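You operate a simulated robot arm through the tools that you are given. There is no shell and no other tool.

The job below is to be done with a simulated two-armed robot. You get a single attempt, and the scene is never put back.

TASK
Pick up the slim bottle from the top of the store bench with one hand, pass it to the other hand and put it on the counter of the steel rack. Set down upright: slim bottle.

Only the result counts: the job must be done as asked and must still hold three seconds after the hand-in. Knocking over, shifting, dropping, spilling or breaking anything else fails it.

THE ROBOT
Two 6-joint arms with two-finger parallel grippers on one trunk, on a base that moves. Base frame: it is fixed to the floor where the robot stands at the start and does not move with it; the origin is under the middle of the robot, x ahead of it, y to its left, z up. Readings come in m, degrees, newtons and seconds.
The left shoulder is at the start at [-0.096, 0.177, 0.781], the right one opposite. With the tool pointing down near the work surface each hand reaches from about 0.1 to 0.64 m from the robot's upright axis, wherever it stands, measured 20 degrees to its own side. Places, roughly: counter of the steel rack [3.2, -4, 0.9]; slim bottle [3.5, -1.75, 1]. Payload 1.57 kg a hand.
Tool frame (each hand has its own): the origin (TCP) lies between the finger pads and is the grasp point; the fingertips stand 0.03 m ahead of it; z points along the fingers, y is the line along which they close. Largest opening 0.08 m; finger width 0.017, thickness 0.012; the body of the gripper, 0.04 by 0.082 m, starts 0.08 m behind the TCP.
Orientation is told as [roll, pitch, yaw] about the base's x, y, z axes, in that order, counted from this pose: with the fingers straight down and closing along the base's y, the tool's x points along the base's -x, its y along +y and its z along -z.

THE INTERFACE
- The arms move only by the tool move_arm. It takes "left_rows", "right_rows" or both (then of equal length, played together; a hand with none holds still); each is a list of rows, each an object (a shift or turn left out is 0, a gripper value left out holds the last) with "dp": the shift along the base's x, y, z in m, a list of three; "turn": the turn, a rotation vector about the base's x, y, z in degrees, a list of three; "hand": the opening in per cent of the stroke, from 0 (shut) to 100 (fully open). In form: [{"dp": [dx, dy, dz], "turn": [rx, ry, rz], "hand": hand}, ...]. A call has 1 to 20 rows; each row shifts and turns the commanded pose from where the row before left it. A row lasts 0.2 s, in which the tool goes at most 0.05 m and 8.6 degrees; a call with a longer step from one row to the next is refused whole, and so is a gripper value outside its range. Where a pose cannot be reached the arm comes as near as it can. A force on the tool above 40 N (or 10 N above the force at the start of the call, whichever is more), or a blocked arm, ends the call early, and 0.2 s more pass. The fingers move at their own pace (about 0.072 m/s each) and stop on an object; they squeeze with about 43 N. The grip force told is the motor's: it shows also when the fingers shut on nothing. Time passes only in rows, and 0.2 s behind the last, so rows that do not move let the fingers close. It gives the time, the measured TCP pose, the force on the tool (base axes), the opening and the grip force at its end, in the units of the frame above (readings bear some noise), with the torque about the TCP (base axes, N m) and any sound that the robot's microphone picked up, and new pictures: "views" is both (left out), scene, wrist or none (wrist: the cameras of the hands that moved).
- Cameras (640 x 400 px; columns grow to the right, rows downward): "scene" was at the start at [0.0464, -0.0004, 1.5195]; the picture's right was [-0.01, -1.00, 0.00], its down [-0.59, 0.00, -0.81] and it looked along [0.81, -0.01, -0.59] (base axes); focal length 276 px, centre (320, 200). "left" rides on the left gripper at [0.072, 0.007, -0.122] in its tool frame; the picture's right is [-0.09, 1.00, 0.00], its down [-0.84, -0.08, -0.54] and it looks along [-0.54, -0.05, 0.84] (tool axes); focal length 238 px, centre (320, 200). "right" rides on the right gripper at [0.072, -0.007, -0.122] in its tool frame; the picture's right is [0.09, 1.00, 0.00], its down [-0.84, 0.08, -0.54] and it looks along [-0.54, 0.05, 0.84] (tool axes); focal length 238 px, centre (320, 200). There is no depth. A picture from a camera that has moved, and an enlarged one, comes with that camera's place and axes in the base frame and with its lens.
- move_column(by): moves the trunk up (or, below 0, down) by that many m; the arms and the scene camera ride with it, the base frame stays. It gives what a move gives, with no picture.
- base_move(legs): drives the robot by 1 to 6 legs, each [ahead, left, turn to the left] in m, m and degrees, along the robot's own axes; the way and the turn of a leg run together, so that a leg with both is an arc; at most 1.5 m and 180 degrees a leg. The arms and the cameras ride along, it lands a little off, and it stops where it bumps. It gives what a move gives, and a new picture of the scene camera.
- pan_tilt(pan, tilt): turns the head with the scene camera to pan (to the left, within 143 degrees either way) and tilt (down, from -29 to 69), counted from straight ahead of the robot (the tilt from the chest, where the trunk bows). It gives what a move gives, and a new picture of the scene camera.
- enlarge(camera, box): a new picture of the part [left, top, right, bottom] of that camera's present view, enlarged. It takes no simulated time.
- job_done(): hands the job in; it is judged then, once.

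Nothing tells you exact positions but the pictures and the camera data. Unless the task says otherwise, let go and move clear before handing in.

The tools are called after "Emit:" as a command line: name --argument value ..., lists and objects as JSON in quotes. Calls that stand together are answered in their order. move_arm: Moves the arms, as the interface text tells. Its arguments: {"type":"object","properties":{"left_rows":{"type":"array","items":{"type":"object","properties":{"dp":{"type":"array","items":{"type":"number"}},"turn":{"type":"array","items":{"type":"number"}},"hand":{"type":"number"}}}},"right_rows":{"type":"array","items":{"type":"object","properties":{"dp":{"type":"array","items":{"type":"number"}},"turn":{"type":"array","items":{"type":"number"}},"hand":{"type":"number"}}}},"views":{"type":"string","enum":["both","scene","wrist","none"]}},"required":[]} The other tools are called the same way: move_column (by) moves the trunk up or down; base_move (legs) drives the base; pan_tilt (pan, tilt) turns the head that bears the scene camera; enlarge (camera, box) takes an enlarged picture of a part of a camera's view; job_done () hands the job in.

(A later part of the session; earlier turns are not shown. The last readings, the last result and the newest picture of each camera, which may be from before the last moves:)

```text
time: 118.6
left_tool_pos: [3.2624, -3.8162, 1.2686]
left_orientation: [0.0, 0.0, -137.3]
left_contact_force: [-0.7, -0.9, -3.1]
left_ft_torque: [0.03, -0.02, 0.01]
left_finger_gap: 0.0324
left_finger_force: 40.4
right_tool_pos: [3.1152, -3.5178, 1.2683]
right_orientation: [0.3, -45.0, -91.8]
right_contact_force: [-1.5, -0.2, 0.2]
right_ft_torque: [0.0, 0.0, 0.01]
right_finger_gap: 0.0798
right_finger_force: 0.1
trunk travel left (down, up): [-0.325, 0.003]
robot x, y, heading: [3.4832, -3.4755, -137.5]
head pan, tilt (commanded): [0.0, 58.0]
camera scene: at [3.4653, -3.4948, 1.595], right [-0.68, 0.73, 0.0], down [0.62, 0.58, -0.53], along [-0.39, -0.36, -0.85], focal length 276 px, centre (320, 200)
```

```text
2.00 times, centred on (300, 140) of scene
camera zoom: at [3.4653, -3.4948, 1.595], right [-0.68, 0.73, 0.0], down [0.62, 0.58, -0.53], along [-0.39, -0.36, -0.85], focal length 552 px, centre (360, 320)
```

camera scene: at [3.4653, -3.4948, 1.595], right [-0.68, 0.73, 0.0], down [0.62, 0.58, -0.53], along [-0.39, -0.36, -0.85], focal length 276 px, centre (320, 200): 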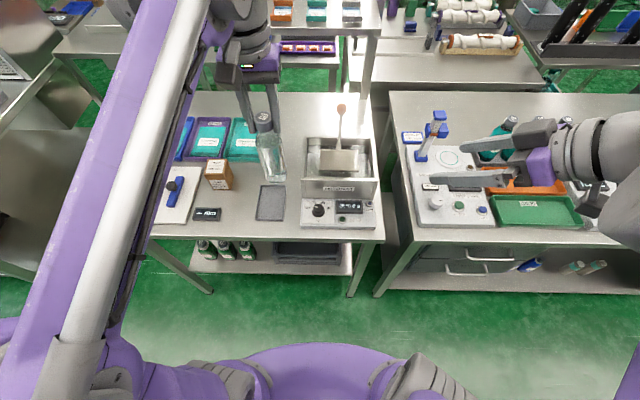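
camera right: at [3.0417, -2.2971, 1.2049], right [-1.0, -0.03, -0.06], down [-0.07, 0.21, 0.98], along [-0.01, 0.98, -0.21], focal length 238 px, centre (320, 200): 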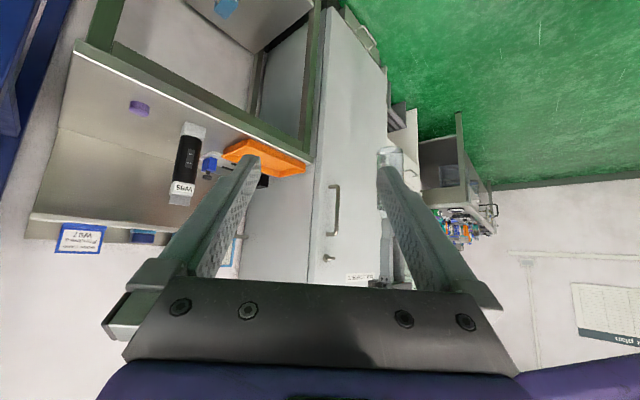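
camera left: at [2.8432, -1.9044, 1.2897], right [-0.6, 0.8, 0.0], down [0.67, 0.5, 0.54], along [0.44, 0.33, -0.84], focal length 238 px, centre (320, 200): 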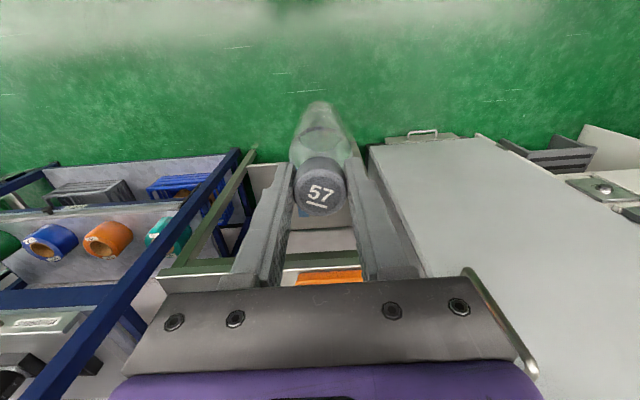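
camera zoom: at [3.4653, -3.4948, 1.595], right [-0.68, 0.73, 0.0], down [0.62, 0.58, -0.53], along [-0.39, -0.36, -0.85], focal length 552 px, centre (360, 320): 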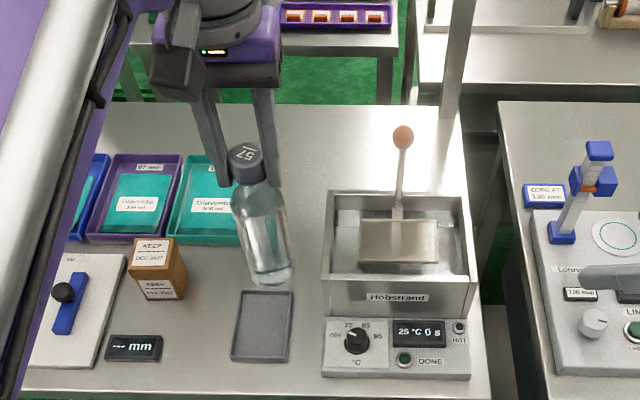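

The set-down spot checks out from this view as about (3.147, -3.954). I use the right wrist camera as a side view to see whether the hanging bottle leans.

Emit:
move_arm --right_rows '[{}]' --left_rows '[{}]' --views "wrist"

Emit:
enlarge --camera "right" --box '[320, 60, 600, 260]'

Emit:
enlarge --camera "left" --box '[240, 60, 400, 220]'

```text
time: 119.0
left_tool_pos: [3.2637, -3.8168, 1.2677]
left_orientation: [-0.1, 0.0, -137.3]
left_contact_force: [0.2, -0.2, -3.1]
left_ft_torque: [0.03, -0.01, 0.01]
left_finger_gap: 0.0321
left_finger_force: 40.6
right_tool_pos: [3.1152, -3.5191, 1.2684]
right_orientation: [0.3, -45.1, -91.7]
right_contact_force: [0.1, -0.2, 0.1]
right_ft_torque: [0.03, -0.03, -0.02]
right_finger_gap: 0.0802
right_finger_force: 0.0
trunk travel left (down, up): [-0.325, 0.003]
robot x, y, heading: [3.4894, -3.4768, -137.3]
head pan, tilt (commanded): [0.0, 58.0]
camera right: at [3.1128, -3.3813, 1.3038], right [1.0, 0.04, -0.06], down [0.07, -0.21, 0.98], along [0.02, -0.98, -0.21], focal length 238 px, centre (320, 200)
camera left: at [3.3209, -3.7711, 1.3902], right [0.61, -0.79, 0.0], down [-0.67, -0.51, 0.54], along [-0.43, -0.33, -0.84], focal length 238 px, centre (320, 200)
```

right: 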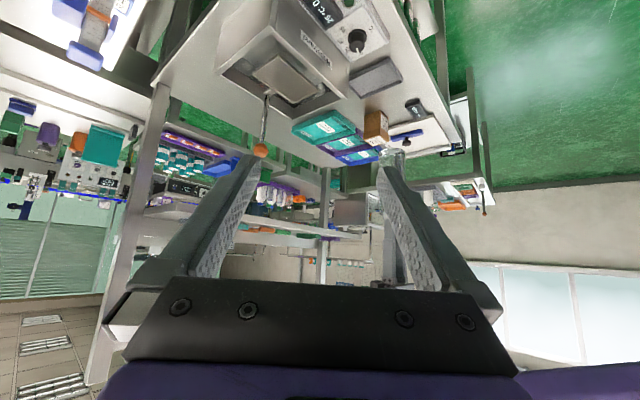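
left: 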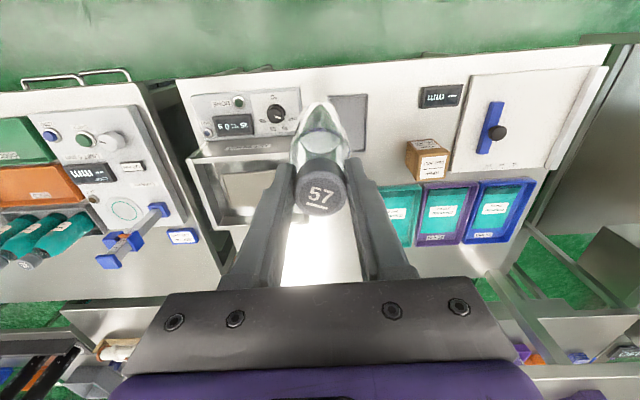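

```text
2.00 times, centred on (460, 160) of right
camera zoom: at [3.1128, -3.3813, 1.3038], right [1.0, 0.04, -0.06], down [0.07, -0.21, 0.98], along [0.02, -0.98, -0.21], focal length 477 px, centre (40, 280)
```

zoom: 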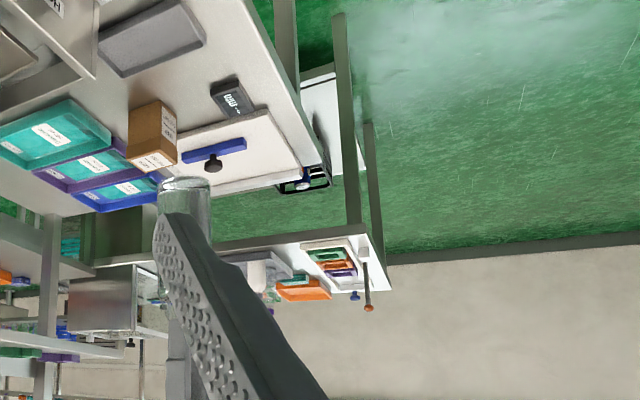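

```text
2.50 times, centred on (320, 140) of left
camera zoom: at [3.3209, -3.7711, 1.3902], right [0.61, -0.79, 0.0], down [-0.67, -0.51, 0.54], along [-0.43, -0.33, -0.84], focal length 596 px, centre (320, 350)
```

zoom: 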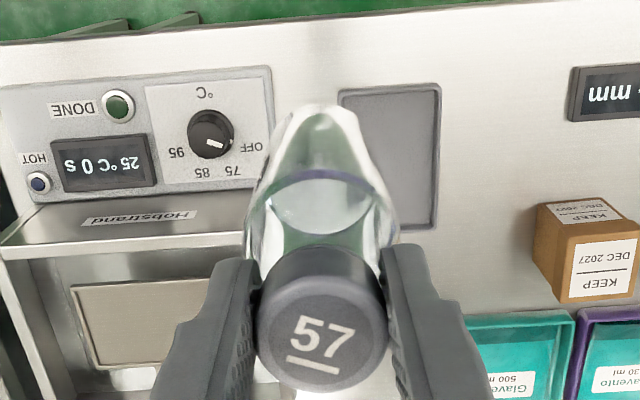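

The bottle leans about 2.4 degrees (its base forward), which I can cancel by pitching the left hand. The target is near my reach limit, so I creep the base forward a little first.

Emit:
base_move --legs '[[0.035, 0, 0]]'

Emit:
move_arm --left_rows '[{"turn": [1.62, -1.77, 0]}, {}]' --views "both"

Emit:
enlarge --camera "scene" --box '[180, 40, 420, 240]'

```text
time: 119.8
left_tool_pos: [3.2424, -3.8341, 1.2684]
left_orientation: [0.0, -0.3, -137.3]
left_contact_force: [-0.7, -0.1, -3.5]
left_ft_torque: [-0.04, 0.0, -0.01]
left_finger_gap: 0.0322
left_finger_force: 40.6
right_tool_pos: [3.0957, -3.5372, 1.2667]
right_orientation: [0.1, -45.1, -91.9]
right_contact_force: [0.5, 0.1, 0.2]
right_ft_torque: [-0.05, -0.01, 0.01]
right_finger_gap: 0.0798
right_finger_force: 0.1
trunk travel left (down, up): [-0.325, 0.003]
robot x, y, heading: [3.4654, -3.5014, -137.3]
head pan, tilt (commanded): [0.0, 58.0]
camera scene: at [3.4454, -3.5132, 1.5945], right [-0.68, 0.73, 0.0], down [0.62, 0.57, -0.53], along [-0.39, -0.36, -0.85], focal length 276 px, centre (320, 200)
```

scene: 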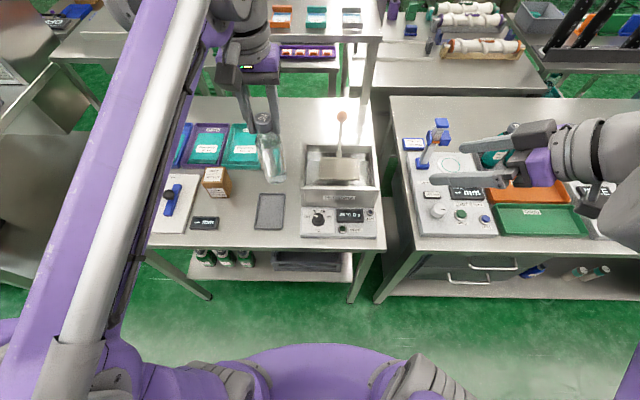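

```text
time: 120.5
left_tool_pos: [3.2389, -3.838, 1.2693]
left_orientation: [0.1, 2.3, -137.2]
left_contact_force: [-0.4, 0.1, -1.8]
left_ft_torque: [0.0, -0.01, -0.01]
left_finger_gap: 0.0325
left_finger_force: 40.6
right_tool_pos: [3.0927, -3.5395, 1.2682]
right_orientation: [0.1, -45.0, -91.8]
right_contact_force: [0.8, 0.1, 0.7]
right_ft_torque: [-0.01, -0.02, 0.01]
right_finger_gap: 0.08
right_finger_force: 0.1
trunk travel left (down, up): [-0.325, 0.003]
robot x, y, heading: [3.46, -3.4991, -137.2]
head pan, tilt (commanded): [0.0, 58.0]
camera scene: at [3.4427, -3.5157, 1.5948], right [-0.68, 0.73, 0.0], down [0.62, 0.58, -0.53], along [-0.39, -0.36, -0.85], focal length 276 px, centre (320, 200)
camera left: at [3.2935, -3.7958, 1.3929], right [0.61, -0.79, 0.0], down [-0.68, -0.53, 0.51], along [-0.41, -0.31, -0.86], focal length 238 px, centre (320, 200)
```

scene: 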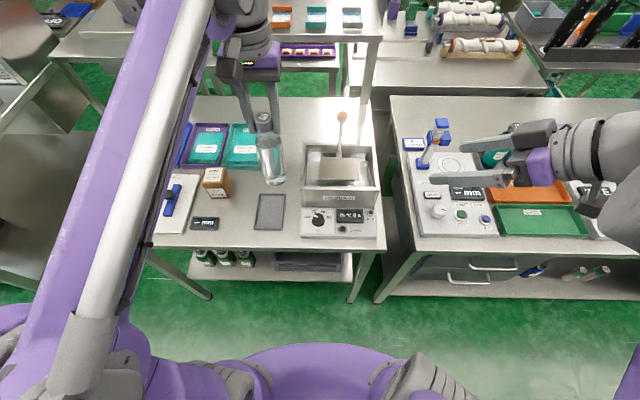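
left: 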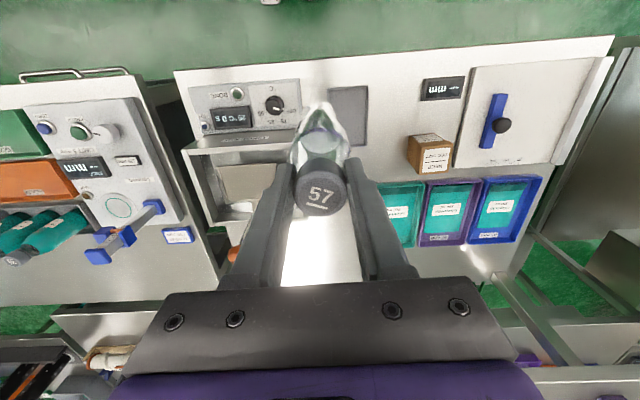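

```text
2.00 times, centred on (300, 140) of scene
camera zoom: at [3.4427, -3.5157, 1.5948], right [-0.68, 0.73, 0.0], down [0.62, 0.58, -0.53], along [-0.39, -0.36, -0.85], focal length 552 px, centre (360, 320)
```

zoom: 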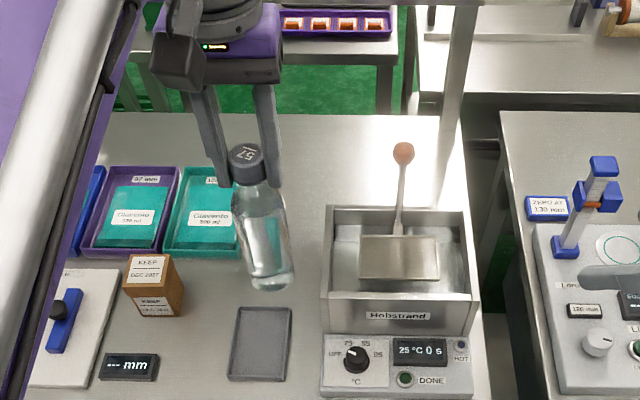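

The counter landmarks agree between views, so the spot stays at (3.147, -3.954). I move the left hand over it at the present height.

Emit:
move_arm --left_rows '[{"dp": [-0.0184, -0.0232, 0]}, {"dp": [-0.0184, -0.0232, 0]}, {"dp": [-0.0184, -0.0232, 0]}, {"dp": [-0.0184, -0.0232, 0]}, {"dp": [-0.0183, -0.0232, 0]}, {}]' --views "both"

Emit:
enlarge --camera "scene" --box '[180, 40, 420, 240]'

```text
time: 121.8
left_tool_pos: [3.1476, -3.9527, 1.2695]
left_orientation: [0.0, 2.3, -137.3]
left_contact_force: [0.8, 0.2, -2.4]
left_ft_torque: [-0.02, -0.01, 0.03]
left_finger_gap: 0.032
left_finger_force: 40.4
right_tool_pos: [3.092, -3.5397, 1.2689]
right_orientation: [0.2, -45.0, -91.7]
right_contact_force: [0.4, -0.1, -0.6]
right_ft_torque: [-0.03, 0.01, -0.03]
right_finger_gap: 0.08
right_finger_force: 0.1
trunk travel left (down, up): [-0.325, 0.003]
robot x, y, heading: [3.4614, -3.499, -137.3]
head pan, tilt (commanded): [0.0, 58.0]
camera scene: at [3.4429, -3.5154, 1.5949], right [-0.68, 0.73, 0.0], down [0.62, 0.57, -0.53], along [-0.39, -0.36, -0.85], focal length 276 px, centre (320, 200)
camera left: at [3.2024, -3.9113, 1.3935], right [0.61, -0.79, 0.0], down [-0.68, -0.53, 0.51], along [-0.41, -0.31, -0.86], focal length 238 px, centre (320, 200)
```

scene: 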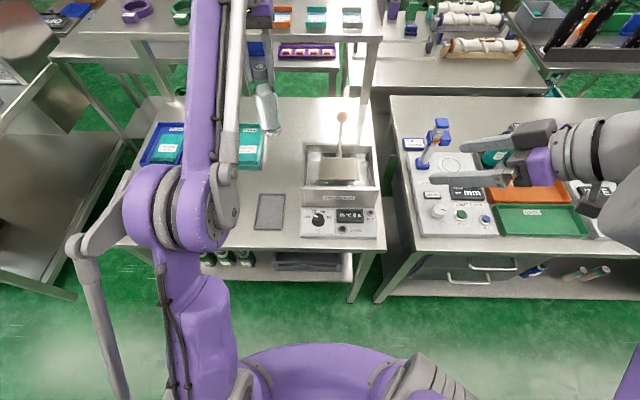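
left: 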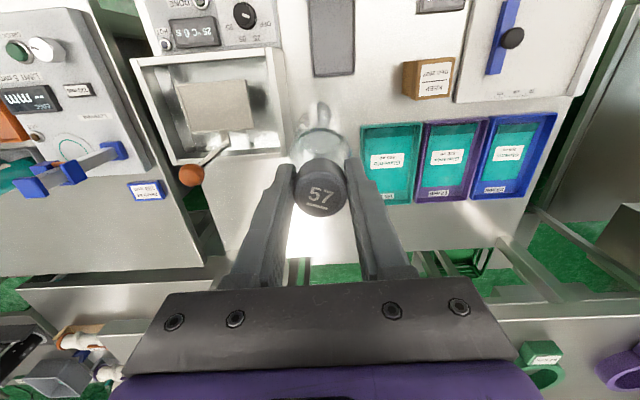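

```text
2.00 times, centred on (300, 140) of scene
camera zoom: at [3.4429, -3.5154, 1.5949], right [-0.68, 0.73, 0.0], down [0.62, 0.57, -0.53], along [-0.39, -0.36, -0.85], focal length 552 px, centre (360, 320)
```

zoom: 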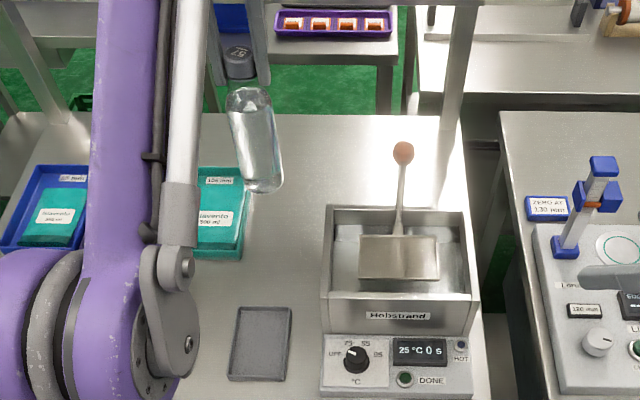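

The bottle now hangs vertical directly over the free patch, with the arm's elbow well clear. I lower it most of the way.

Emit:
move_arm --left_rows '[{"dp": [0, 0, -0.02]}, {"dp": [0, 0, -0.02]}, {"dp": [0, 0, -0.02]}, {"dp": [0, 0, -0.02]}, {"dp": [0, 0, -0.02]}, {"dp": [0, 0, -0.02]}, {"dp": [0, 0, -0.02]}, {"dp": [0, 0, -0.02]}, {}]' --views "both"

Emit:
enlarge --camera "scene" --box '[200, 60, 400, 240]'

Emit:
enlarge --camera "left" --box '[220, 60, 420, 220]'

```text
time: 123.8
left_tool_pos: [3.1466, -3.9523, 1.1073]
left_orientation: [0.0, 2.2, -137.3]
left_contact_force: [0.7, -0.2, -2.8]
left_ft_torque: [0.0, 0.01, 0.02]
left_finger_gap: 0.0319
left_finger_force: 40.7
right_tool_pos: [3.0916, -3.5411, 1.268]
right_orientation: [0.2, -45.0, -91.9]
right_contact_force: [-0.1, -0.4, 0.0]
right_ft_torque: [0.02, 0.0, 0.02]
right_finger_gap: 0.0803
right_finger_force: 0.0
trunk travel left (down, up): [-0.325, 0.003]
robot x, y, heading: [3.462, -3.5012, -137.2]
head pan, tilt (commanded): [0.0, 58.0]
camera scene: at [3.4421, -3.5162, 1.5949], right [-0.68, 0.73, 0.0], down [0.62, 0.58, -0.53], along [-0.39, -0.36, -0.85], focal length 276 px, centre (320, 200)
camera left: at [3.2022, -3.911, 1.2323], right [0.61, -0.79, 0.0], down [-0.68, -0.53, 0.51], along [-0.41, -0.31, -0.86], focal length 238 px, centre (320, 200)
```

scene: 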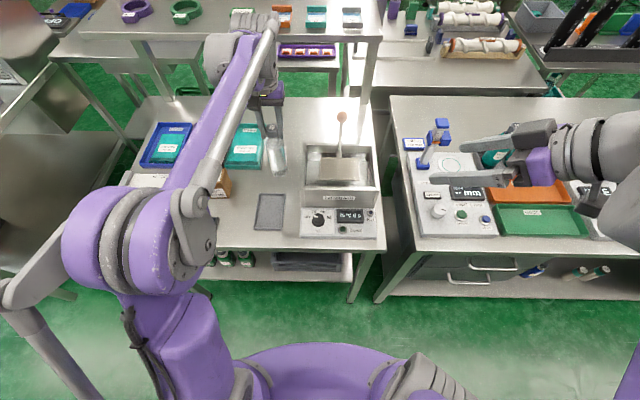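
left: 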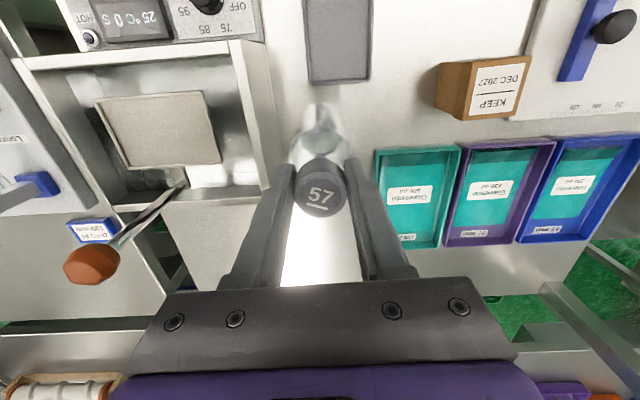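

```text
2.22 times, centred on (300, 150) of scene
camera zoom: at [3.4421, -3.5162, 1.5949], right [-0.68, 0.73, 0.0], down [0.62, 0.58, -0.53], along [-0.39, -0.36, -0.85], focal length 613 px, centre (364, 311)
```

zoom: 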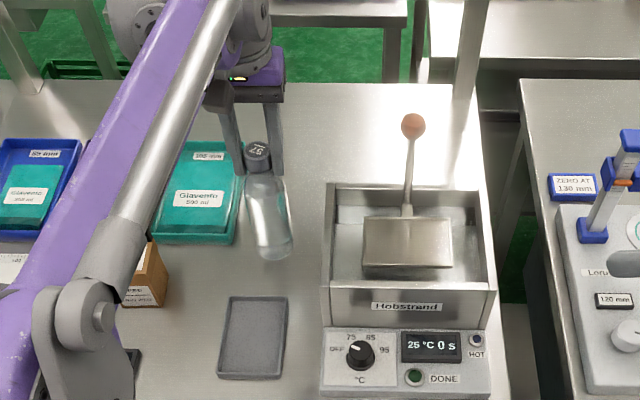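

```text
2.50 times, centred on (320, 140) of left
camera zoom: at [3.2022, -3.911, 1.2323], right [0.61, -0.79, 0.0], down [-0.68, -0.53, 0.51], along [-0.41, -0.31, -0.86], focal length 596 px, centre (320, 350)
```

zoom: 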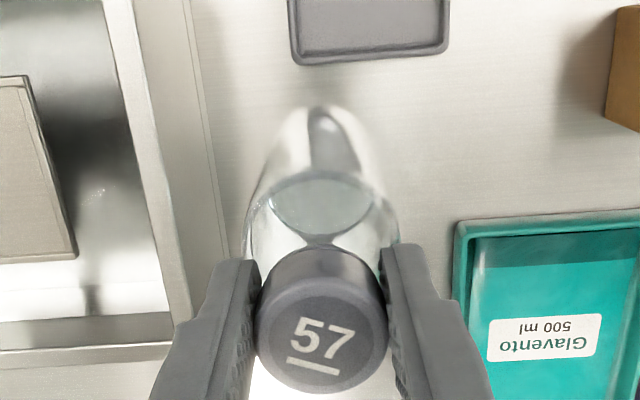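

The bottle is just above the counter with clear gaps on all sides. I lower further in small steps while watching the force.

Emit:
move_arm --left_rows '[{"dp": [0, 0, -0.009]}, {"dp": [0, 0, -0.009]}, {"dp": [0, 0, -0.007]}, {}]' --views "scene"

Emit:
enlarge --camera "scene" --box '[240, 100, 320, 200]'

```text
time: 124.8
left_tool_pos: [3.1489, -3.955, 1.0822]
left_orientation: [-0.1, 2.4, -137.3]
left_contact_force: [-0.1, -0.7, -3.0]
left_ft_torque: [0.04, 0.01, 0.0]
left_finger_gap: 0.0323
left_finger_force: 40.3
right_tool_pos: [3.0912, -3.5391, 1.2672]
right_orientation: [0.2, -45.0, -91.9]
right_contact_force: [0.9, -0.2, -0.1]
right_ft_torque: [0.0, 0.06, 0.01]
right_finger_gap: 0.0799
right_finger_force: 0.0
trunk travel left (down, up): [-0.325, 0.003]
robot x, y, heading: [3.4649, -3.4971, -137.6]
head pan, tilt (commanded): [0.0, 58.0]
camera scene: at [3.442, -3.5163, 1.5949], right [-0.68, 0.73, 0.0], down [0.62, 0.58, -0.53], along [-0.39, -0.36, -0.85], focal length 276 px, centre (320, 200)
```

scene: 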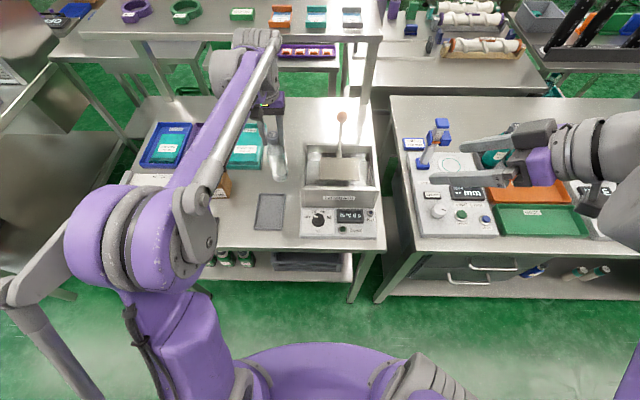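

```text
4.00 times, centred on (280, 150) of scene
camera zoom: at [3.442, -3.5163, 1.5949], right [-0.68, 0.73, 0.0], down [0.62, 0.58, -0.53], along [-0.39, -0.36, -0.85], focal length 1104 px, centre (480, 400)
```

zoom: 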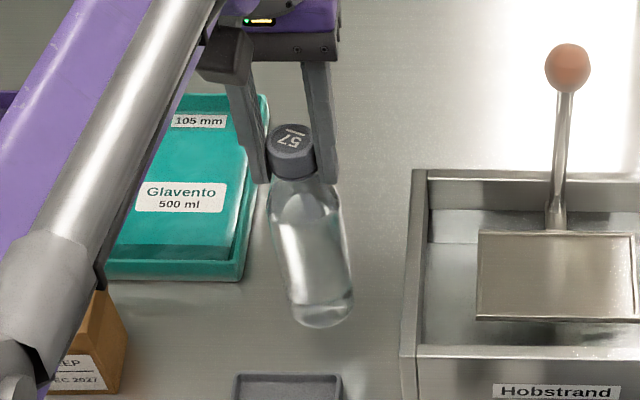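

Still hanging free at about -3 N. I lower a few millimetres more.

Emit:
move_arm --left_rows '[{"dp": [0, 0, -0.004]}, {"dp": [0, 0, -0.003]}, {}]' --views "none"

```text
time: 125.7
left_tool_pos: [3.1476, -3.9542, 1.0769]
left_orientation: [0.0, 2.4, -137.3]
left_contact_force: [1.0, 0.4, -3.2]
left_ft_torque: [0.04, 0.0, 0.01]
left_finger_gap: 0.032
left_finger_force: 41.1
right_tool_pos: [3.0914, -3.5406, 1.2681]
right_orientation: [0.1, -45.0, -91.9]
right_contact_force: [-0.7, -0.7, 0.5]
right_ft_torque: [0.01, 0.01, -0.01]
right_finger_gap: 0.0801
right_finger_force: 0.1
trunk travel left (down, up): [-0.325, 0.003]
robot x, y, heading: [3.4623, -3.4996, -137.1]
head pan, tilt (commanded): [0.0, 58.0]
```

Emit:
move_arm --left_rows '[{"dp": [0, 0, -0.003]}, {"dp": [0, 0, -0.002]}, {}]' --views "none"

```text
time: 126.5
left_tool_pos: [3.1488, -3.9528, 1.0705]
left_orientation: [0.0, 2.3, -137.3]
left_contact_force: [-0.1, -0.4, -3.0]
left_ft_torque: [0.0, -0.02, -0.02]
left_finger_gap: 0.0324
left_finger_force: 40.2
right_tool_pos: [3.0919, -3.5404, 1.2679]
right_orientation: [0.3, -45.0, -91.9]
right_contact_force: [-0.4, -0.2, 0.2]
right_ft_torque: [-0.01, 0.04, 0.0]
right_finger_gap: 0.0801
right_finger_force: 0.1
trunk travel left (down, up): [-0.325, 0.003]
robot x, y, heading: [3.4615, -3.4976, -137.3]
head pan, tilt (commanded): [0.0, 58.0]
```

The load is still about -3 N, so the base has not touched yet. I go on in small steps.

Emit:
move_arm --left_rows '[{"dp": [0, 0, -0.002]}, {"dp": [0, 0, -0.002]}, {}]' --views "none"

```text
time: 127.2
left_tool_pos: [3.1476, -3.9541, 1.0669]
left_orientation: [0.0, 2.3, -137.3]
left_contact_force: [-0.7, 0.4, -3.1]
left_ft_torque: [0.0, 0.0, 0.01]
left_finger_gap: 0.0323
left_finger_force: 40.9
right_tool_pos: [3.0905, -3.5409, 1.2671]
right_orientation: [0.2, -45.0, -91.9]
right_contact_force: [0.9, 0.2, 0.0]
right_ft_torque: [-0.04, 0.01, 0.01]
right_finger_gap: 0.0803
right_finger_force: 0.0
trunk travel left (down, up): [-0.325, 0.003]
robot x, y, heading: [3.4636, -3.4973, -137.3]
head pan, tilt (commanded): [0.0, 58.0]
```

Emit:
move_arm --left_rows '[{"dp": [0, 0, -0.002]}, {"dp": [0, 0, -0.002]}, {}]' --views "scene"

Emit:
enlarge --camera "scene" --box '[240, 100, 320, 200]'

```text
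time: 128.1
left_tool_pos: [3.1488, -3.9537, 1.0638]
left_orientation: [0.0, 2.3, -137.3]
left_contact_force: [-0.2, -0.3, -1.9]
left_ft_torque: [0.01, -0.01, 0.03]
left_finger_gap: 0.0318
left_finger_force: 40.2
right_tool_pos: [3.0916, -3.5411, 1.2673]
right_orientation: [0.2, -45.0, -91.9]
right_contact_force: [-0.2, 0.2, 0.0]
right_ft_torque: [0.0, 0.0, 0.03]
right_finger_gap: 0.0799
right_finger_force: 0.1
trunk travel left (down, up): [-0.325, 0.003]
robot x, y, heading: [3.4636, -3.4979, -137.4]
head pan, tilt (commanded): [0.0, 58.0]
camera scene: at [3.442, -3.5163, 1.5949], right [-0.68, 0.73, 0.0], down [0.62, 0.58, -0.53], along [-0.39, -0.36, -0.85], focal length 276 px, centre (320, 200)
```

scene: 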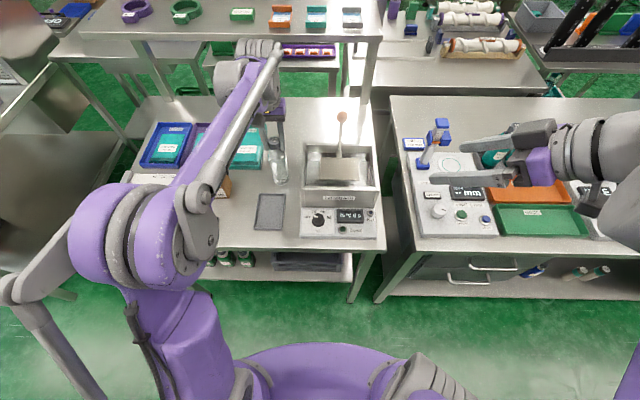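

```text
4.00 times, centred on (280, 150) of scene
camera zoom: at [3.442, -3.5163, 1.5949], right [-0.68, 0.73, 0.0], down [0.62, 0.58, -0.53], along [-0.39, -0.36, -0.85], focal length 1104 px, centre (480, 400)
```

zoom: 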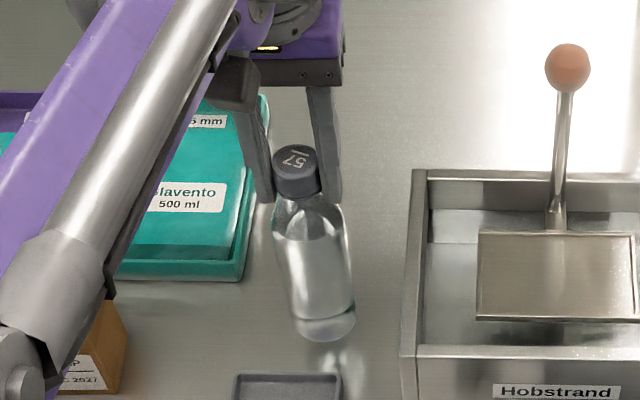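

The load is easing (-1.9 N) and the base seems to meet its reflection. One more small step to confirm contact.

Emit:
move_arm --left_rows '[{"dp": [0, 0, -0.002]}, {}]' --views "none"

```text
time: 128.7
left_tool_pos: [3.1466, -3.9546, 1.0607]
left_orientation: [0.0, 2.2, -137.3]
left_contact_force: [-0.4, 0.1, -2.4]
left_ft_torque: [0.02, 0.03, 0.03]
left_finger_gap: 0.0325
left_finger_force: 40.7
right_tool_pos: [3.0926, -3.5397, 1.2687]
right_orientation: [0.1, -44.9, -91.8]
right_contact_force: [0.1, 0.0, -0.3]
right_ft_torque: [0.01, 0.0, 0.01]
right_finger_gap: 0.0801
right_finger_force: 0.1
trunk travel left (down, up): [-0.325, 0.003]
robot x, y, heading: [3.4613, -3.5004, -137.2]
head pan, tilt (commanded): [0.0, 58.0]
```

Emit:
move_arm --left_rows '[{"dp": [0, 0, -0.002]}, {}, {}]' --views "none"

```text
time: 129.4
left_tool_pos: [3.148, -3.9536, 1.0602]
left_orientation: [0.0, 2.3, -137.3]
left_contact_force: [-0.9, 0.3, -3.0]
left_ft_torque: [0.07, -0.02, 0.02]
left_finger_gap: 0.0321
left_finger_force: 40.6
right_tool_pos: [3.0921, -3.5407, 1.2681]
right_orientation: [0.2, -45.0, -91.9]
right_contact_force: [0.2, 0.2, 0.0]
right_ft_torque: [-0.01, 0.01, 0.05]
right_finger_gap: 0.0802
right_finger_force: 0.1
trunk travel left (down, up): [-0.325, 0.003]
robot x, y, heading: [3.4605, -3.4977, -137.4]
head pan, tilt (commanded): [0.0, 58.0]
```

Still about -3 N, so not yet in contact. I continue carefully.

Emit:
move_arm --left_rows '[{"dp": [0, 0, -0.002]}, {}, {}]' --views "none"

Emit:
move_arm --left_rows '[{"dp": [0, 0, -0.0015]}, {}, {}]' --views "both"

Emit:
enlarge --camera "scene" --box '[255, 130, 305, 190]'

```text
time: 130.2
left_tool_pos: [3.1471, -3.953, 1.0564]
left_orientation: [0.0, 2.3, -137.3]
left_contact_force: [0.6, -0.7, -2.1]
left_ft_torque: [-0.01, -0.01, -0.03]
left_finger_gap: 0.0321
left_finger_force: 40.6
right_tool_pos: [3.0925, -3.5414, 1.2677]
right_orientation: [0.1, -45.0, -91.9]
right_contact_force: [-0.4, -0.4, 0.4]
right_ft_torque: [0.01, 0.01, -0.03]
right_finger_gap: 0.0801
right_finger_force: 0.0
trunk travel left (down, up): [-0.325, 0.003]
robot x, y, heading: [3.4637, -3.5005, -137.3]
head pan, tilt (commanded): [0.0, 58.0]
```

```text
time: 131.1
left_tool_pos: [3.1482, -3.9534, 1.0559]
left_orientation: [0.0, 2.2, -137.3]
left_contact_force: [0.1, 0.4, -2.8]
left_ft_torque: [-0.03, -0.02, -0.04]
left_finger_gap: 0.0322
left_finger_force: 40.6
right_tool_pos: [3.0911, -3.5399, 1.2677]
right_orientation: [0.2, -45.0, -91.9]
right_contact_force: [0.2, 0.8, -0.5]
right_ft_torque: [-0.01, 0.04, -0.03]
right_finger_gap: 0.0799
right_finger_force: 0.0
trunk travel left (down, up): [-0.325, 0.003]
robot x, y, heading: [3.461, -3.4996, -137.5]
head pan, tilt (commanded): [0.0, 58.0]
camera scene: at [3.442, -3.5163, 1.5949], right [-0.68, 0.73, 0.0], down [0.62, 0.58, -0.53], along [-0.39, -0.36, -0.85], focal length 276 px, centre (320, 200)
camera left: at [3.2017, -3.9127, 1.1806], right [0.61, -0.79, 0.0], down [-0.68, -0.53, 0.51], along [-0.41, -0.31, -0.86], focal length 238 px, centre (320, 200)
```

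scene: 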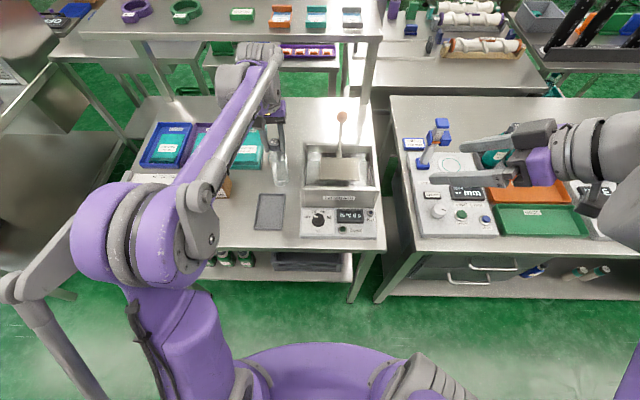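
left: 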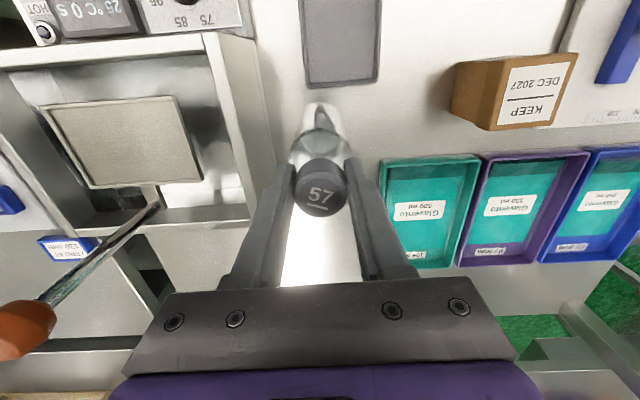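

```text
6.67 times, centred on (280, 160) of scene
camera zoom: at [3.442, -3.5163, 1.5949], right [-0.68, 0.73, 0.0], down [0.62, 0.58, -0.53], along [-0.39, -0.36, -0.85], focal length 1840 px, centre (587, 467)
```

zoom: 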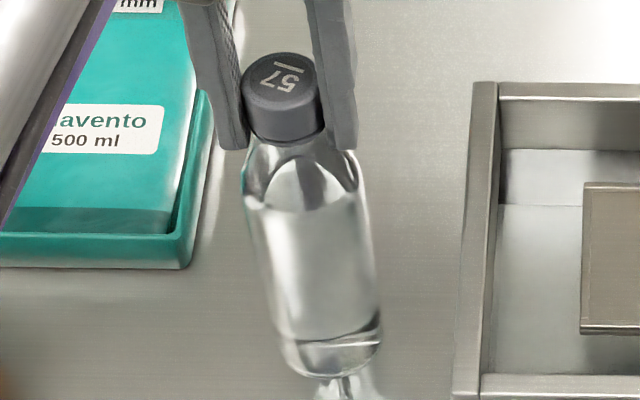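

The base is very near the counter surface but the load is unchanged. I take further 1.5 mm steps.

Emit:
move_arm --left_rows '[{"dp": [0, 0, -0.0015]}, {}, {}]' --views "none"

Emit:
move_arm --left_rows '[{"dp": [0, 0, -0.0015]}, {}, {}]' --views "none"

```text
time: 131.8
left_tool_pos: [3.1476, -3.9537, 1.0546]
left_orientation: [0.0, 2.3, -137.3]
left_contact_force: [1.7, 0.5, -3.2]
left_ft_torque: [-0.01, 0.01, 0.02]
left_finger_gap: 0.0323
left_finger_force: 40.2
right_tool_pos: [3.092, -3.5401, 1.2676]
right_orientation: [0.2, -44.9, -91.9]
right_contact_force: [0.5, -0.2, 0.0]
right_ft_torque: [0.01, -0.02, 0.0]
right_finger_gap: 0.0802
right_finger_force: 0.1
trunk travel left (down, up): [-0.325, 0.003]
robot x, y, heading: [3.4586, -3.496, -137.4]
head pan, tilt (commanded): [0.0, 58.0]
```

```text
time: 132.7
left_tool_pos: [3.1469, -3.9534, 1.0541]
left_orientation: [0.0, 2.3, -137.3]
left_contact_force: [-0.5, -0.3, -2.6]
left_ft_torque: [-0.02, 0.0, 0.04]
left_finger_gap: 0.0321
left_finger_force: 40.3
right_tool_pos: [3.0915, -3.5412, 1.2678]
right_orientation: [0.2, -45.0, -91.9]
right_contact_force: [0.9, -0.4, -0.1]
right_ft_torque: [0.03, 0.01, 0.01]
right_finger_gap: 0.08
right_finger_force: 0.1
trunk travel left (down, up): [-0.325, 0.003]
robot x, y, heading: [3.4608, -3.4984, -137.2]
head pan, tilt (commanded): [0.0, 58.0]
```

By triangulation the counter is probably nearer z 0.88, so a few millimetres remain. I continue in 2 mm steps.

Emit:
move_arm --left_rows '[{"dp": [0, 0, -0.002]}, {}, {}]' --views "none"

Emit:
move_arm --left_rows '[{"dp": [0, 0, -0.002]}, {}, {}]' --views "scene"

Emit:
enlarge --camera "scene" --box '[255, 140, 305, 200]'

```text
time: 133.4
left_tool_pos: [3.147, -3.9538, 1.0508]
left_orientation: [0.0, 2.3, -137.3]
left_contact_force: [-0.5, -0.4, -3.3]
left_ft_torque: [0.01, 0.0, -0.02]
left_finger_gap: 0.032
left_finger_force: 40.2
right_tool_pos: [3.0917, -3.5406, 1.2673]
right_orientation: [0.2, -44.9, -91.9]
right_contact_force: [-0.3, -0.3, 0.3]
right_ft_torque: [0.0, 0.0, -0.02]
right_finger_gap: 0.0802
right_finger_force: 0.1
trunk travel left (down, up): [-0.325, 0.003]
robot x, y, heading: [3.4629, -3.4988, -137.4]
head pan, tilt (commanded): [0.0, 58.0]
```

```text
time: 134.2
left_tool_pos: [3.1476, -3.9536, 1.0474]
left_orientation: [0.0, 2.3, -137.3]
left_contact_force: [0.4, 0.5, -2.7]
left_ft_torque: [-0.02, -0.01, 0.02]
left_finger_gap: 0.0321
left_finger_force: 40.1
right_tool_pos: [3.0914, -3.5405, 1.2689]
right_orientation: [0.2, -45.0, -91.9]
right_contact_force: [-0.6, -0.2, 0.2]
right_ft_torque: [0.02, -0.01, 0.01]
right_finger_gap: 0.08
right_finger_force: 0.1
trunk travel left (down, up): [-0.325, 0.003]
robot x, y, heading: [3.4604, -3.5005, -137.4]
head pan, tilt (commanded): [0.0, 58.0]
camera scene: at [3.442, -3.5163, 1.5949], right [-0.68, 0.73, 0.0], down [0.62, 0.58, -0.53], along [-0.39, -0.36, -0.85], focal length 276 px, centre (320, 200)
```

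scene: 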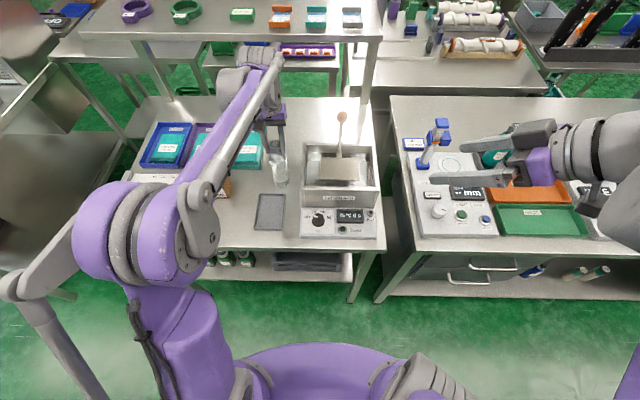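

```text
6.67 times, centred on (280, 170) of scene
camera zoom: at [3.442, -3.5163, 1.5949], right [-0.68, 0.73, 0.0], down [0.62, 0.58, -0.53], along [-0.39, -0.36, -0.85], focal length 1840 px, centre (587, 400)
```

zoom: 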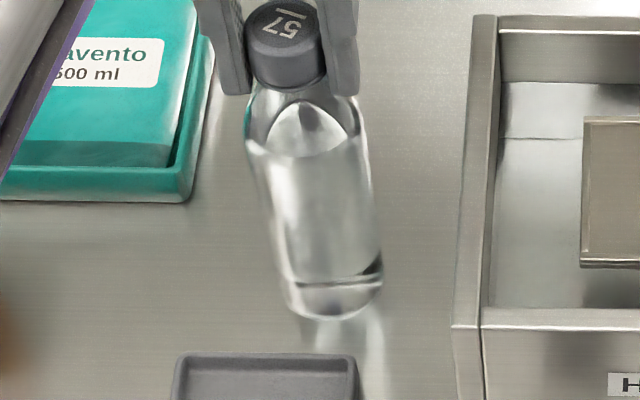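

The bottle is exactly along the vertical in this view and still free. I continue lowering.

Emit:
move_arm --left_rows '[{"dp": [0, 0, -0.002]}, {}, {}]' --views "none"

Emit:
move_arm --left_rows '[{"dp": [0, 0, -0.002]}, {}, {}]' --views "none"

Emit:
move_arm --left_rows '[{"dp": [0, 0, -0.0015]}, {}, {}]' --views "none"

```text
time: 135.1
left_tool_pos: [3.1481, -3.9531, 1.046]
left_orientation: [-0.1, 2.3, -137.3]
left_contact_force: [0.0, 0.0, -3.1]
left_ft_torque: [0.0, -0.02, 0.04]
left_finger_gap: 0.0321
left_finger_force: 40.4
right_tool_pos: [3.0915, -3.5407, 1.2665]
right_orientation: [0.2, -45.0, -91.8]
right_contact_force: [1.0, 1.1, 0.9]
right_ft_torque: [0.0, 0.0, 0.03]
right_finger_gap: 0.0799
right_finger_force: 0.0
trunk travel left (down, up): [-0.325, 0.003]
robot x, y, heading: [3.4639, -3.4935, -137.3]
head pan, tilt (commanded): [0.0, 58.0]
```

```text
time: 135.8
left_tool_pos: [3.1485, -3.9537, 1.0447]
left_orientation: [0.0, 2.3, -137.3]
left_contact_force: [-0.5, 0.1, -2.4]
left_ft_torque: [0.01, 0.0, 0.04]
left_finger_gap: 0.0318
left_finger_force: 40.6
right_tool_pos: [3.0912, -3.5404, 1.2673]
right_orientation: [0.2, -44.9, -91.8]
right_contact_force: [0.6, -0.5, 1.1]
right_ft_torque: [0.05, 0.01, -0.03]
right_finger_gap: 0.0801
right_finger_force: 0.1
trunk travel left (down, up): [-0.325, 0.003]
robot x, y, heading: [3.4642, -3.499, -137.2]
head pan, tilt (commanded): [0.0, 58.0]
```

```text
time: 136.7
left_tool_pos: [3.1482, -3.9539, 1.0441]
left_orientation: [-0.1, 2.3, -137.3]
left_contact_force: [0.4, 0.9, -2.8]
left_ft_torque: [-0.01, -0.01, 0.0]
left_finger_gap: 0.0321
left_finger_force: 40.8
right_tool_pos: [3.0919, -3.5417, 1.2673]
right_orientation: [0.2, -45.0, -91.9]
right_contact_force: [0.6, -0.8, 0.0]
right_ft_torque: [0.01, 0.01, 0.04]
right_finger_gap: 0.0799
right_finger_force: 0.1
trunk travel left (down, up): [-0.325, 0.003]
robot x, y, heading: [3.4638, -3.5008, -137.1]
head pan, tilt (commanded): [0.0, 58.0]
```

Still about -3 N. I keep stepping down.

Emit:
move_arm --left_rows '[{"dp": [0, 0, -0.002]}, {}, {}]' --views "none"

Emit:
move_arm --left_rows '[{"dp": [0, 0, -0.002]}, {}, {}]' --views "scene"

Emit:
enlarge --camera "scene" --box '[255, 140, 305, 200]'

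```text
time: 137.4
left_tool_pos: [3.1477, -3.954, 1.0407]
left_orientation: [-0.1, 2.3, -137.2]
left_contact_force: [0.0, 1.1, -2.9]
left_ft_torque: [-0.02, 0.03, 0.0]
left_finger_gap: 0.0322
left_finger_force: 40.5
right_tool_pos: [3.0909, -3.5413, 1.2668]
right_orientation: [0.2, -45.0, -91.8]
right_contact_force: [0.0, 0.5, -0.9]
right_ft_torque: [0.01, -0.06, -0.02]
right_finger_gap: 0.0799
right_finger_force: 0.1
trunk travel left (down, up): [-0.325, 0.003]
robot x, y, heading: [3.4633, -3.4985, -137.2]
head pan, tilt (commanded): [0.0, 58.0]
```

```text
time: 138.2
left_tool_pos: [3.1476, -3.9532, 1.0402]
left_orientation: [-0.1, 2.3, -137.3]
left_contact_force: [0.0, -0.7, -2.6]
left_ft_torque: [0.0, 0.0, 0.0]
left_finger_gap: 0.0321
left_finger_force: 40.8
right_tool_pos: [3.0915, -3.54, 1.2683]
right_orientation: [0.2, -44.9, -91.9]
right_contact_force: [0.4, 0.6, -0.6]
right_ft_torque: [0.01, 0.01, -0.03]
right_finger_gap: 0.08
right_finger_force: 0.0
trunk travel left (down, up): [-0.325, 0.003]
robot x, y, heading: [3.4614, -3.5003, -137.3]
head pan, tilt (commanded): [0.0, 58.0]
camera scene: at [3.442, -3.5163, 1.5949], right [-0.68, 0.73, 0.0], down [0.62, 0.58, -0.53], along [-0.39, -0.36, -0.85], focal length 276 px, centre (320, 200)
```

scene: 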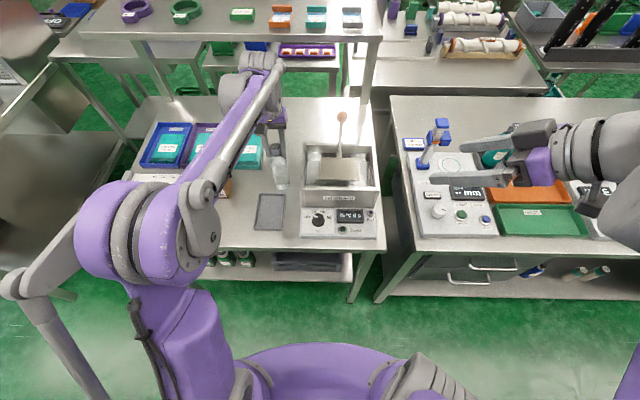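

```text
6.67 times, centred on (280, 170) of scene
camera zoom: at [3.442, -3.5163, 1.5949], right [-0.68, 0.73, 0.0], down [0.62, 0.58, -0.53], along [-0.39, -0.36, -0.85], focal length 1840 px, centre (587, 400)
```

zoom: 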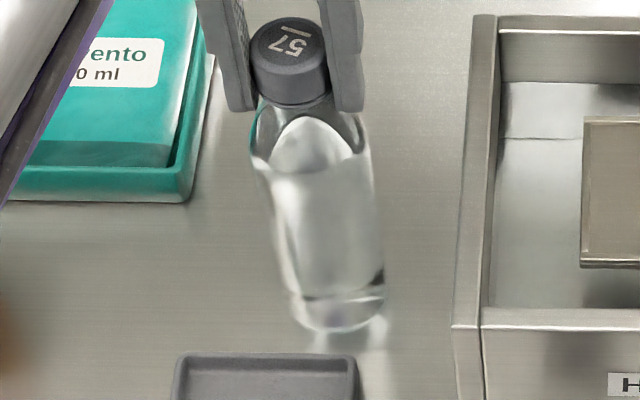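

The counter is lower than I assumed, which means the grey pad is nearer to the bottle than intended. I move the bottle 25 mm deeper, away from the pad, before going lower.

Emit:
move_arm --left_rows '[{"dp": [0, 0, 0.004]}, {"dp": [-0.0094, -0.0083, 0]}, {"dp": [-0.0093, -0.0083, 0]}, {}]' --views "both"

Emit:
enlarge --camera "scene" --box '[245, 120, 315, 200]'

Emit:
enlarge --camera "left" --box '[220, 40, 420, 220]'

```text
time: 139.2
left_tool_pos: [3.1308, -3.9702, 1.0427]
left_orientation: [0.0, 2.3, -137.3]
left_contact_force: [-0.3, -0.7, -2.5]
left_ft_torque: [0.0, 0.01, -0.02]
left_finger_gap: 0.0323
left_finger_force: 40.4
right_tool_pos: [3.092, -3.5399, 1.2684]
right_orientation: [0.2, -45.1, -91.9]
right_contact_force: [1.0, 0.4, 0.6]
right_ft_torque: [0.0, 0.02, 0.0]
right_finger_gap: 0.0799
right_finger_force: 0.0
trunk travel left (down, up): [-0.325, 0.003]
robot x, y, heading: [3.4615, -3.5011, -137.3]
head pan, tilt (commanded): [0.0, 58.0]
camera scene: at [3.4423, -3.516, 1.5949], right [-0.68, 0.73, 0.0], down [0.62, 0.58, -0.53], along [-0.39, -0.36, -0.85], focal length 276 px, centre (320, 200)
camera left: at [3.1838, -3.9297, 1.1676], right [0.61, -0.79, 0.0], down [-0.68, -0.53, 0.51], along [-0.41, -0.31, -0.86], focal length 238 px, centre (320, 200)
```

scene: 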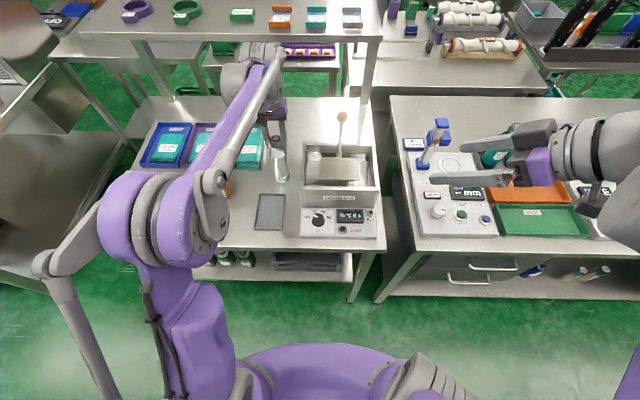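
left: 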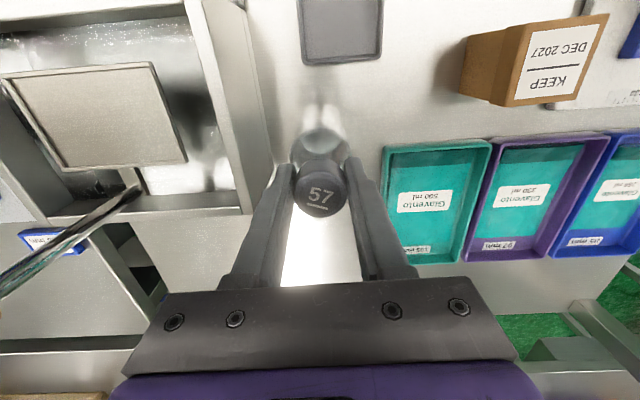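

```text
5.00 times, centred on (280, 160) of scene
camera zoom: at [3.4423, -3.516, 1.5949], right [-0.68, 0.73, 0.0], down [0.62, 0.58, -0.53], along [-0.39, -0.36, -0.85], focal length 1380 px, centre (520, 400)
```

zoom: 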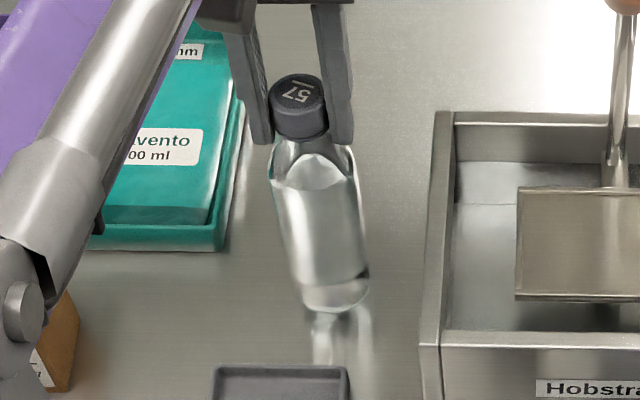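

```text
2.22 times, centred on (320, 130) of left
camera zoom: at [3.1838, -3.9297, 1.1676], right [0.61, -0.79, 0.0], down [-0.68, -0.53, 0.51], along [-0.41, -0.31, -0.86], focal length 530 px, centre (320, 356)
```

zoom: 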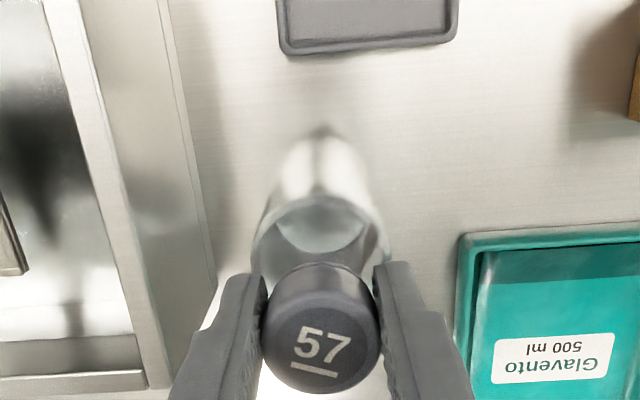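

The pad rim triangulates to z 0.875, so the counter is about z 0.87, and the bottle now has ample room on every side. I lower again towards contact.

Emit:
move_arm --left_rows '[{"dp": [0, 0, -0.003]}, {"dp": [0, 0, -0.002]}, {}]' --views "none"

Emit:
move_arm --left_rows '[{"dp": [0, 0, -0.002]}, {}, {}]' --views "none"

Emit:
move_arm --left_rows '[{"dp": [0, 0, -0.0015]}, {}, {}]' --views "none"

```text
time: 140.1
left_tool_pos: [3.1282, -3.9715, 1.0387]
left_orientation: [0.0, 2.3, -137.3]
left_contact_force: [-0.1, 1.3, -2.3]
left_ft_torque: [0.04, 0.02, -0.03]
left_finger_gap: 0.0324
left_finger_force: 40.8
right_tool_pos: [3.0925, -3.5407, 1.2687]
right_orientation: [0.3, -45.0, -92.0]
right_contact_force: [1.0, -0.2, -0.5]
right_ft_torque: [0.03, 0.02, 0.0]
right_finger_gap: 0.0797
right_finger_force: 0.2
trunk travel left (down, up): [-0.325, 0.003]
robot x, y, heading: [3.4635, -3.5005, -137.4]
head pan, tilt (commanded): [0.0, 58.0]
```

```text
time: 140.8
left_tool_pos: [3.1299, -3.9717, 1.0357]
left_orientation: [0.0, 2.3, -137.3]
left_contact_force: [0.4, -0.2, -1.0]
left_ft_torque: [0.01, 0.03, 0.01]
left_finger_gap: 0.0322
left_finger_force: 40.0
right_tool_pos: [3.0916, -3.5412, 1.2677]
right_orientation: [0.2, -45.0, -91.9]
right_contact_force: [-0.3, -0.6, 0.7]
right_ft_torque: [-0.02, 0.02, 0.0]
right_finger_gap: 0.0801
right_finger_force: 0.0
trunk travel left (down, up): [-0.325, 0.003]
robot x, y, heading: [3.4594, -3.4997, -137.5]
head pan, tilt (commanded): [0.0, 58.0]
```

```text
time: 141.7
left_tool_pos: [3.1302, -3.9698, 1.0336]
left_orientation: [0.0, 2.3, -137.2]
left_contact_force: [-0.5, -0.4, -3.6]
left_ft_torque: [-0.02, -0.01, 0.01]
left_finger_gap: 0.0318
left_finger_force: 40.9
right_tool_pos: [3.0925, -3.5402, 1.2676]
right_orientation: [0.2, -44.9, -91.8]
right_contact_force: [0.3, 0.5, -0.7]
right_ft_torque: [-0.02, 0.02, -0.01]
right_finger_gap: 0.08
right_finger_force: 0.0
trunk travel left (down, up): [-0.325, 0.003]
robot x, y, heading: [3.4634, -3.4975, -137.3]
head pan, tilt (commanded): [0.0, 58.0]
```

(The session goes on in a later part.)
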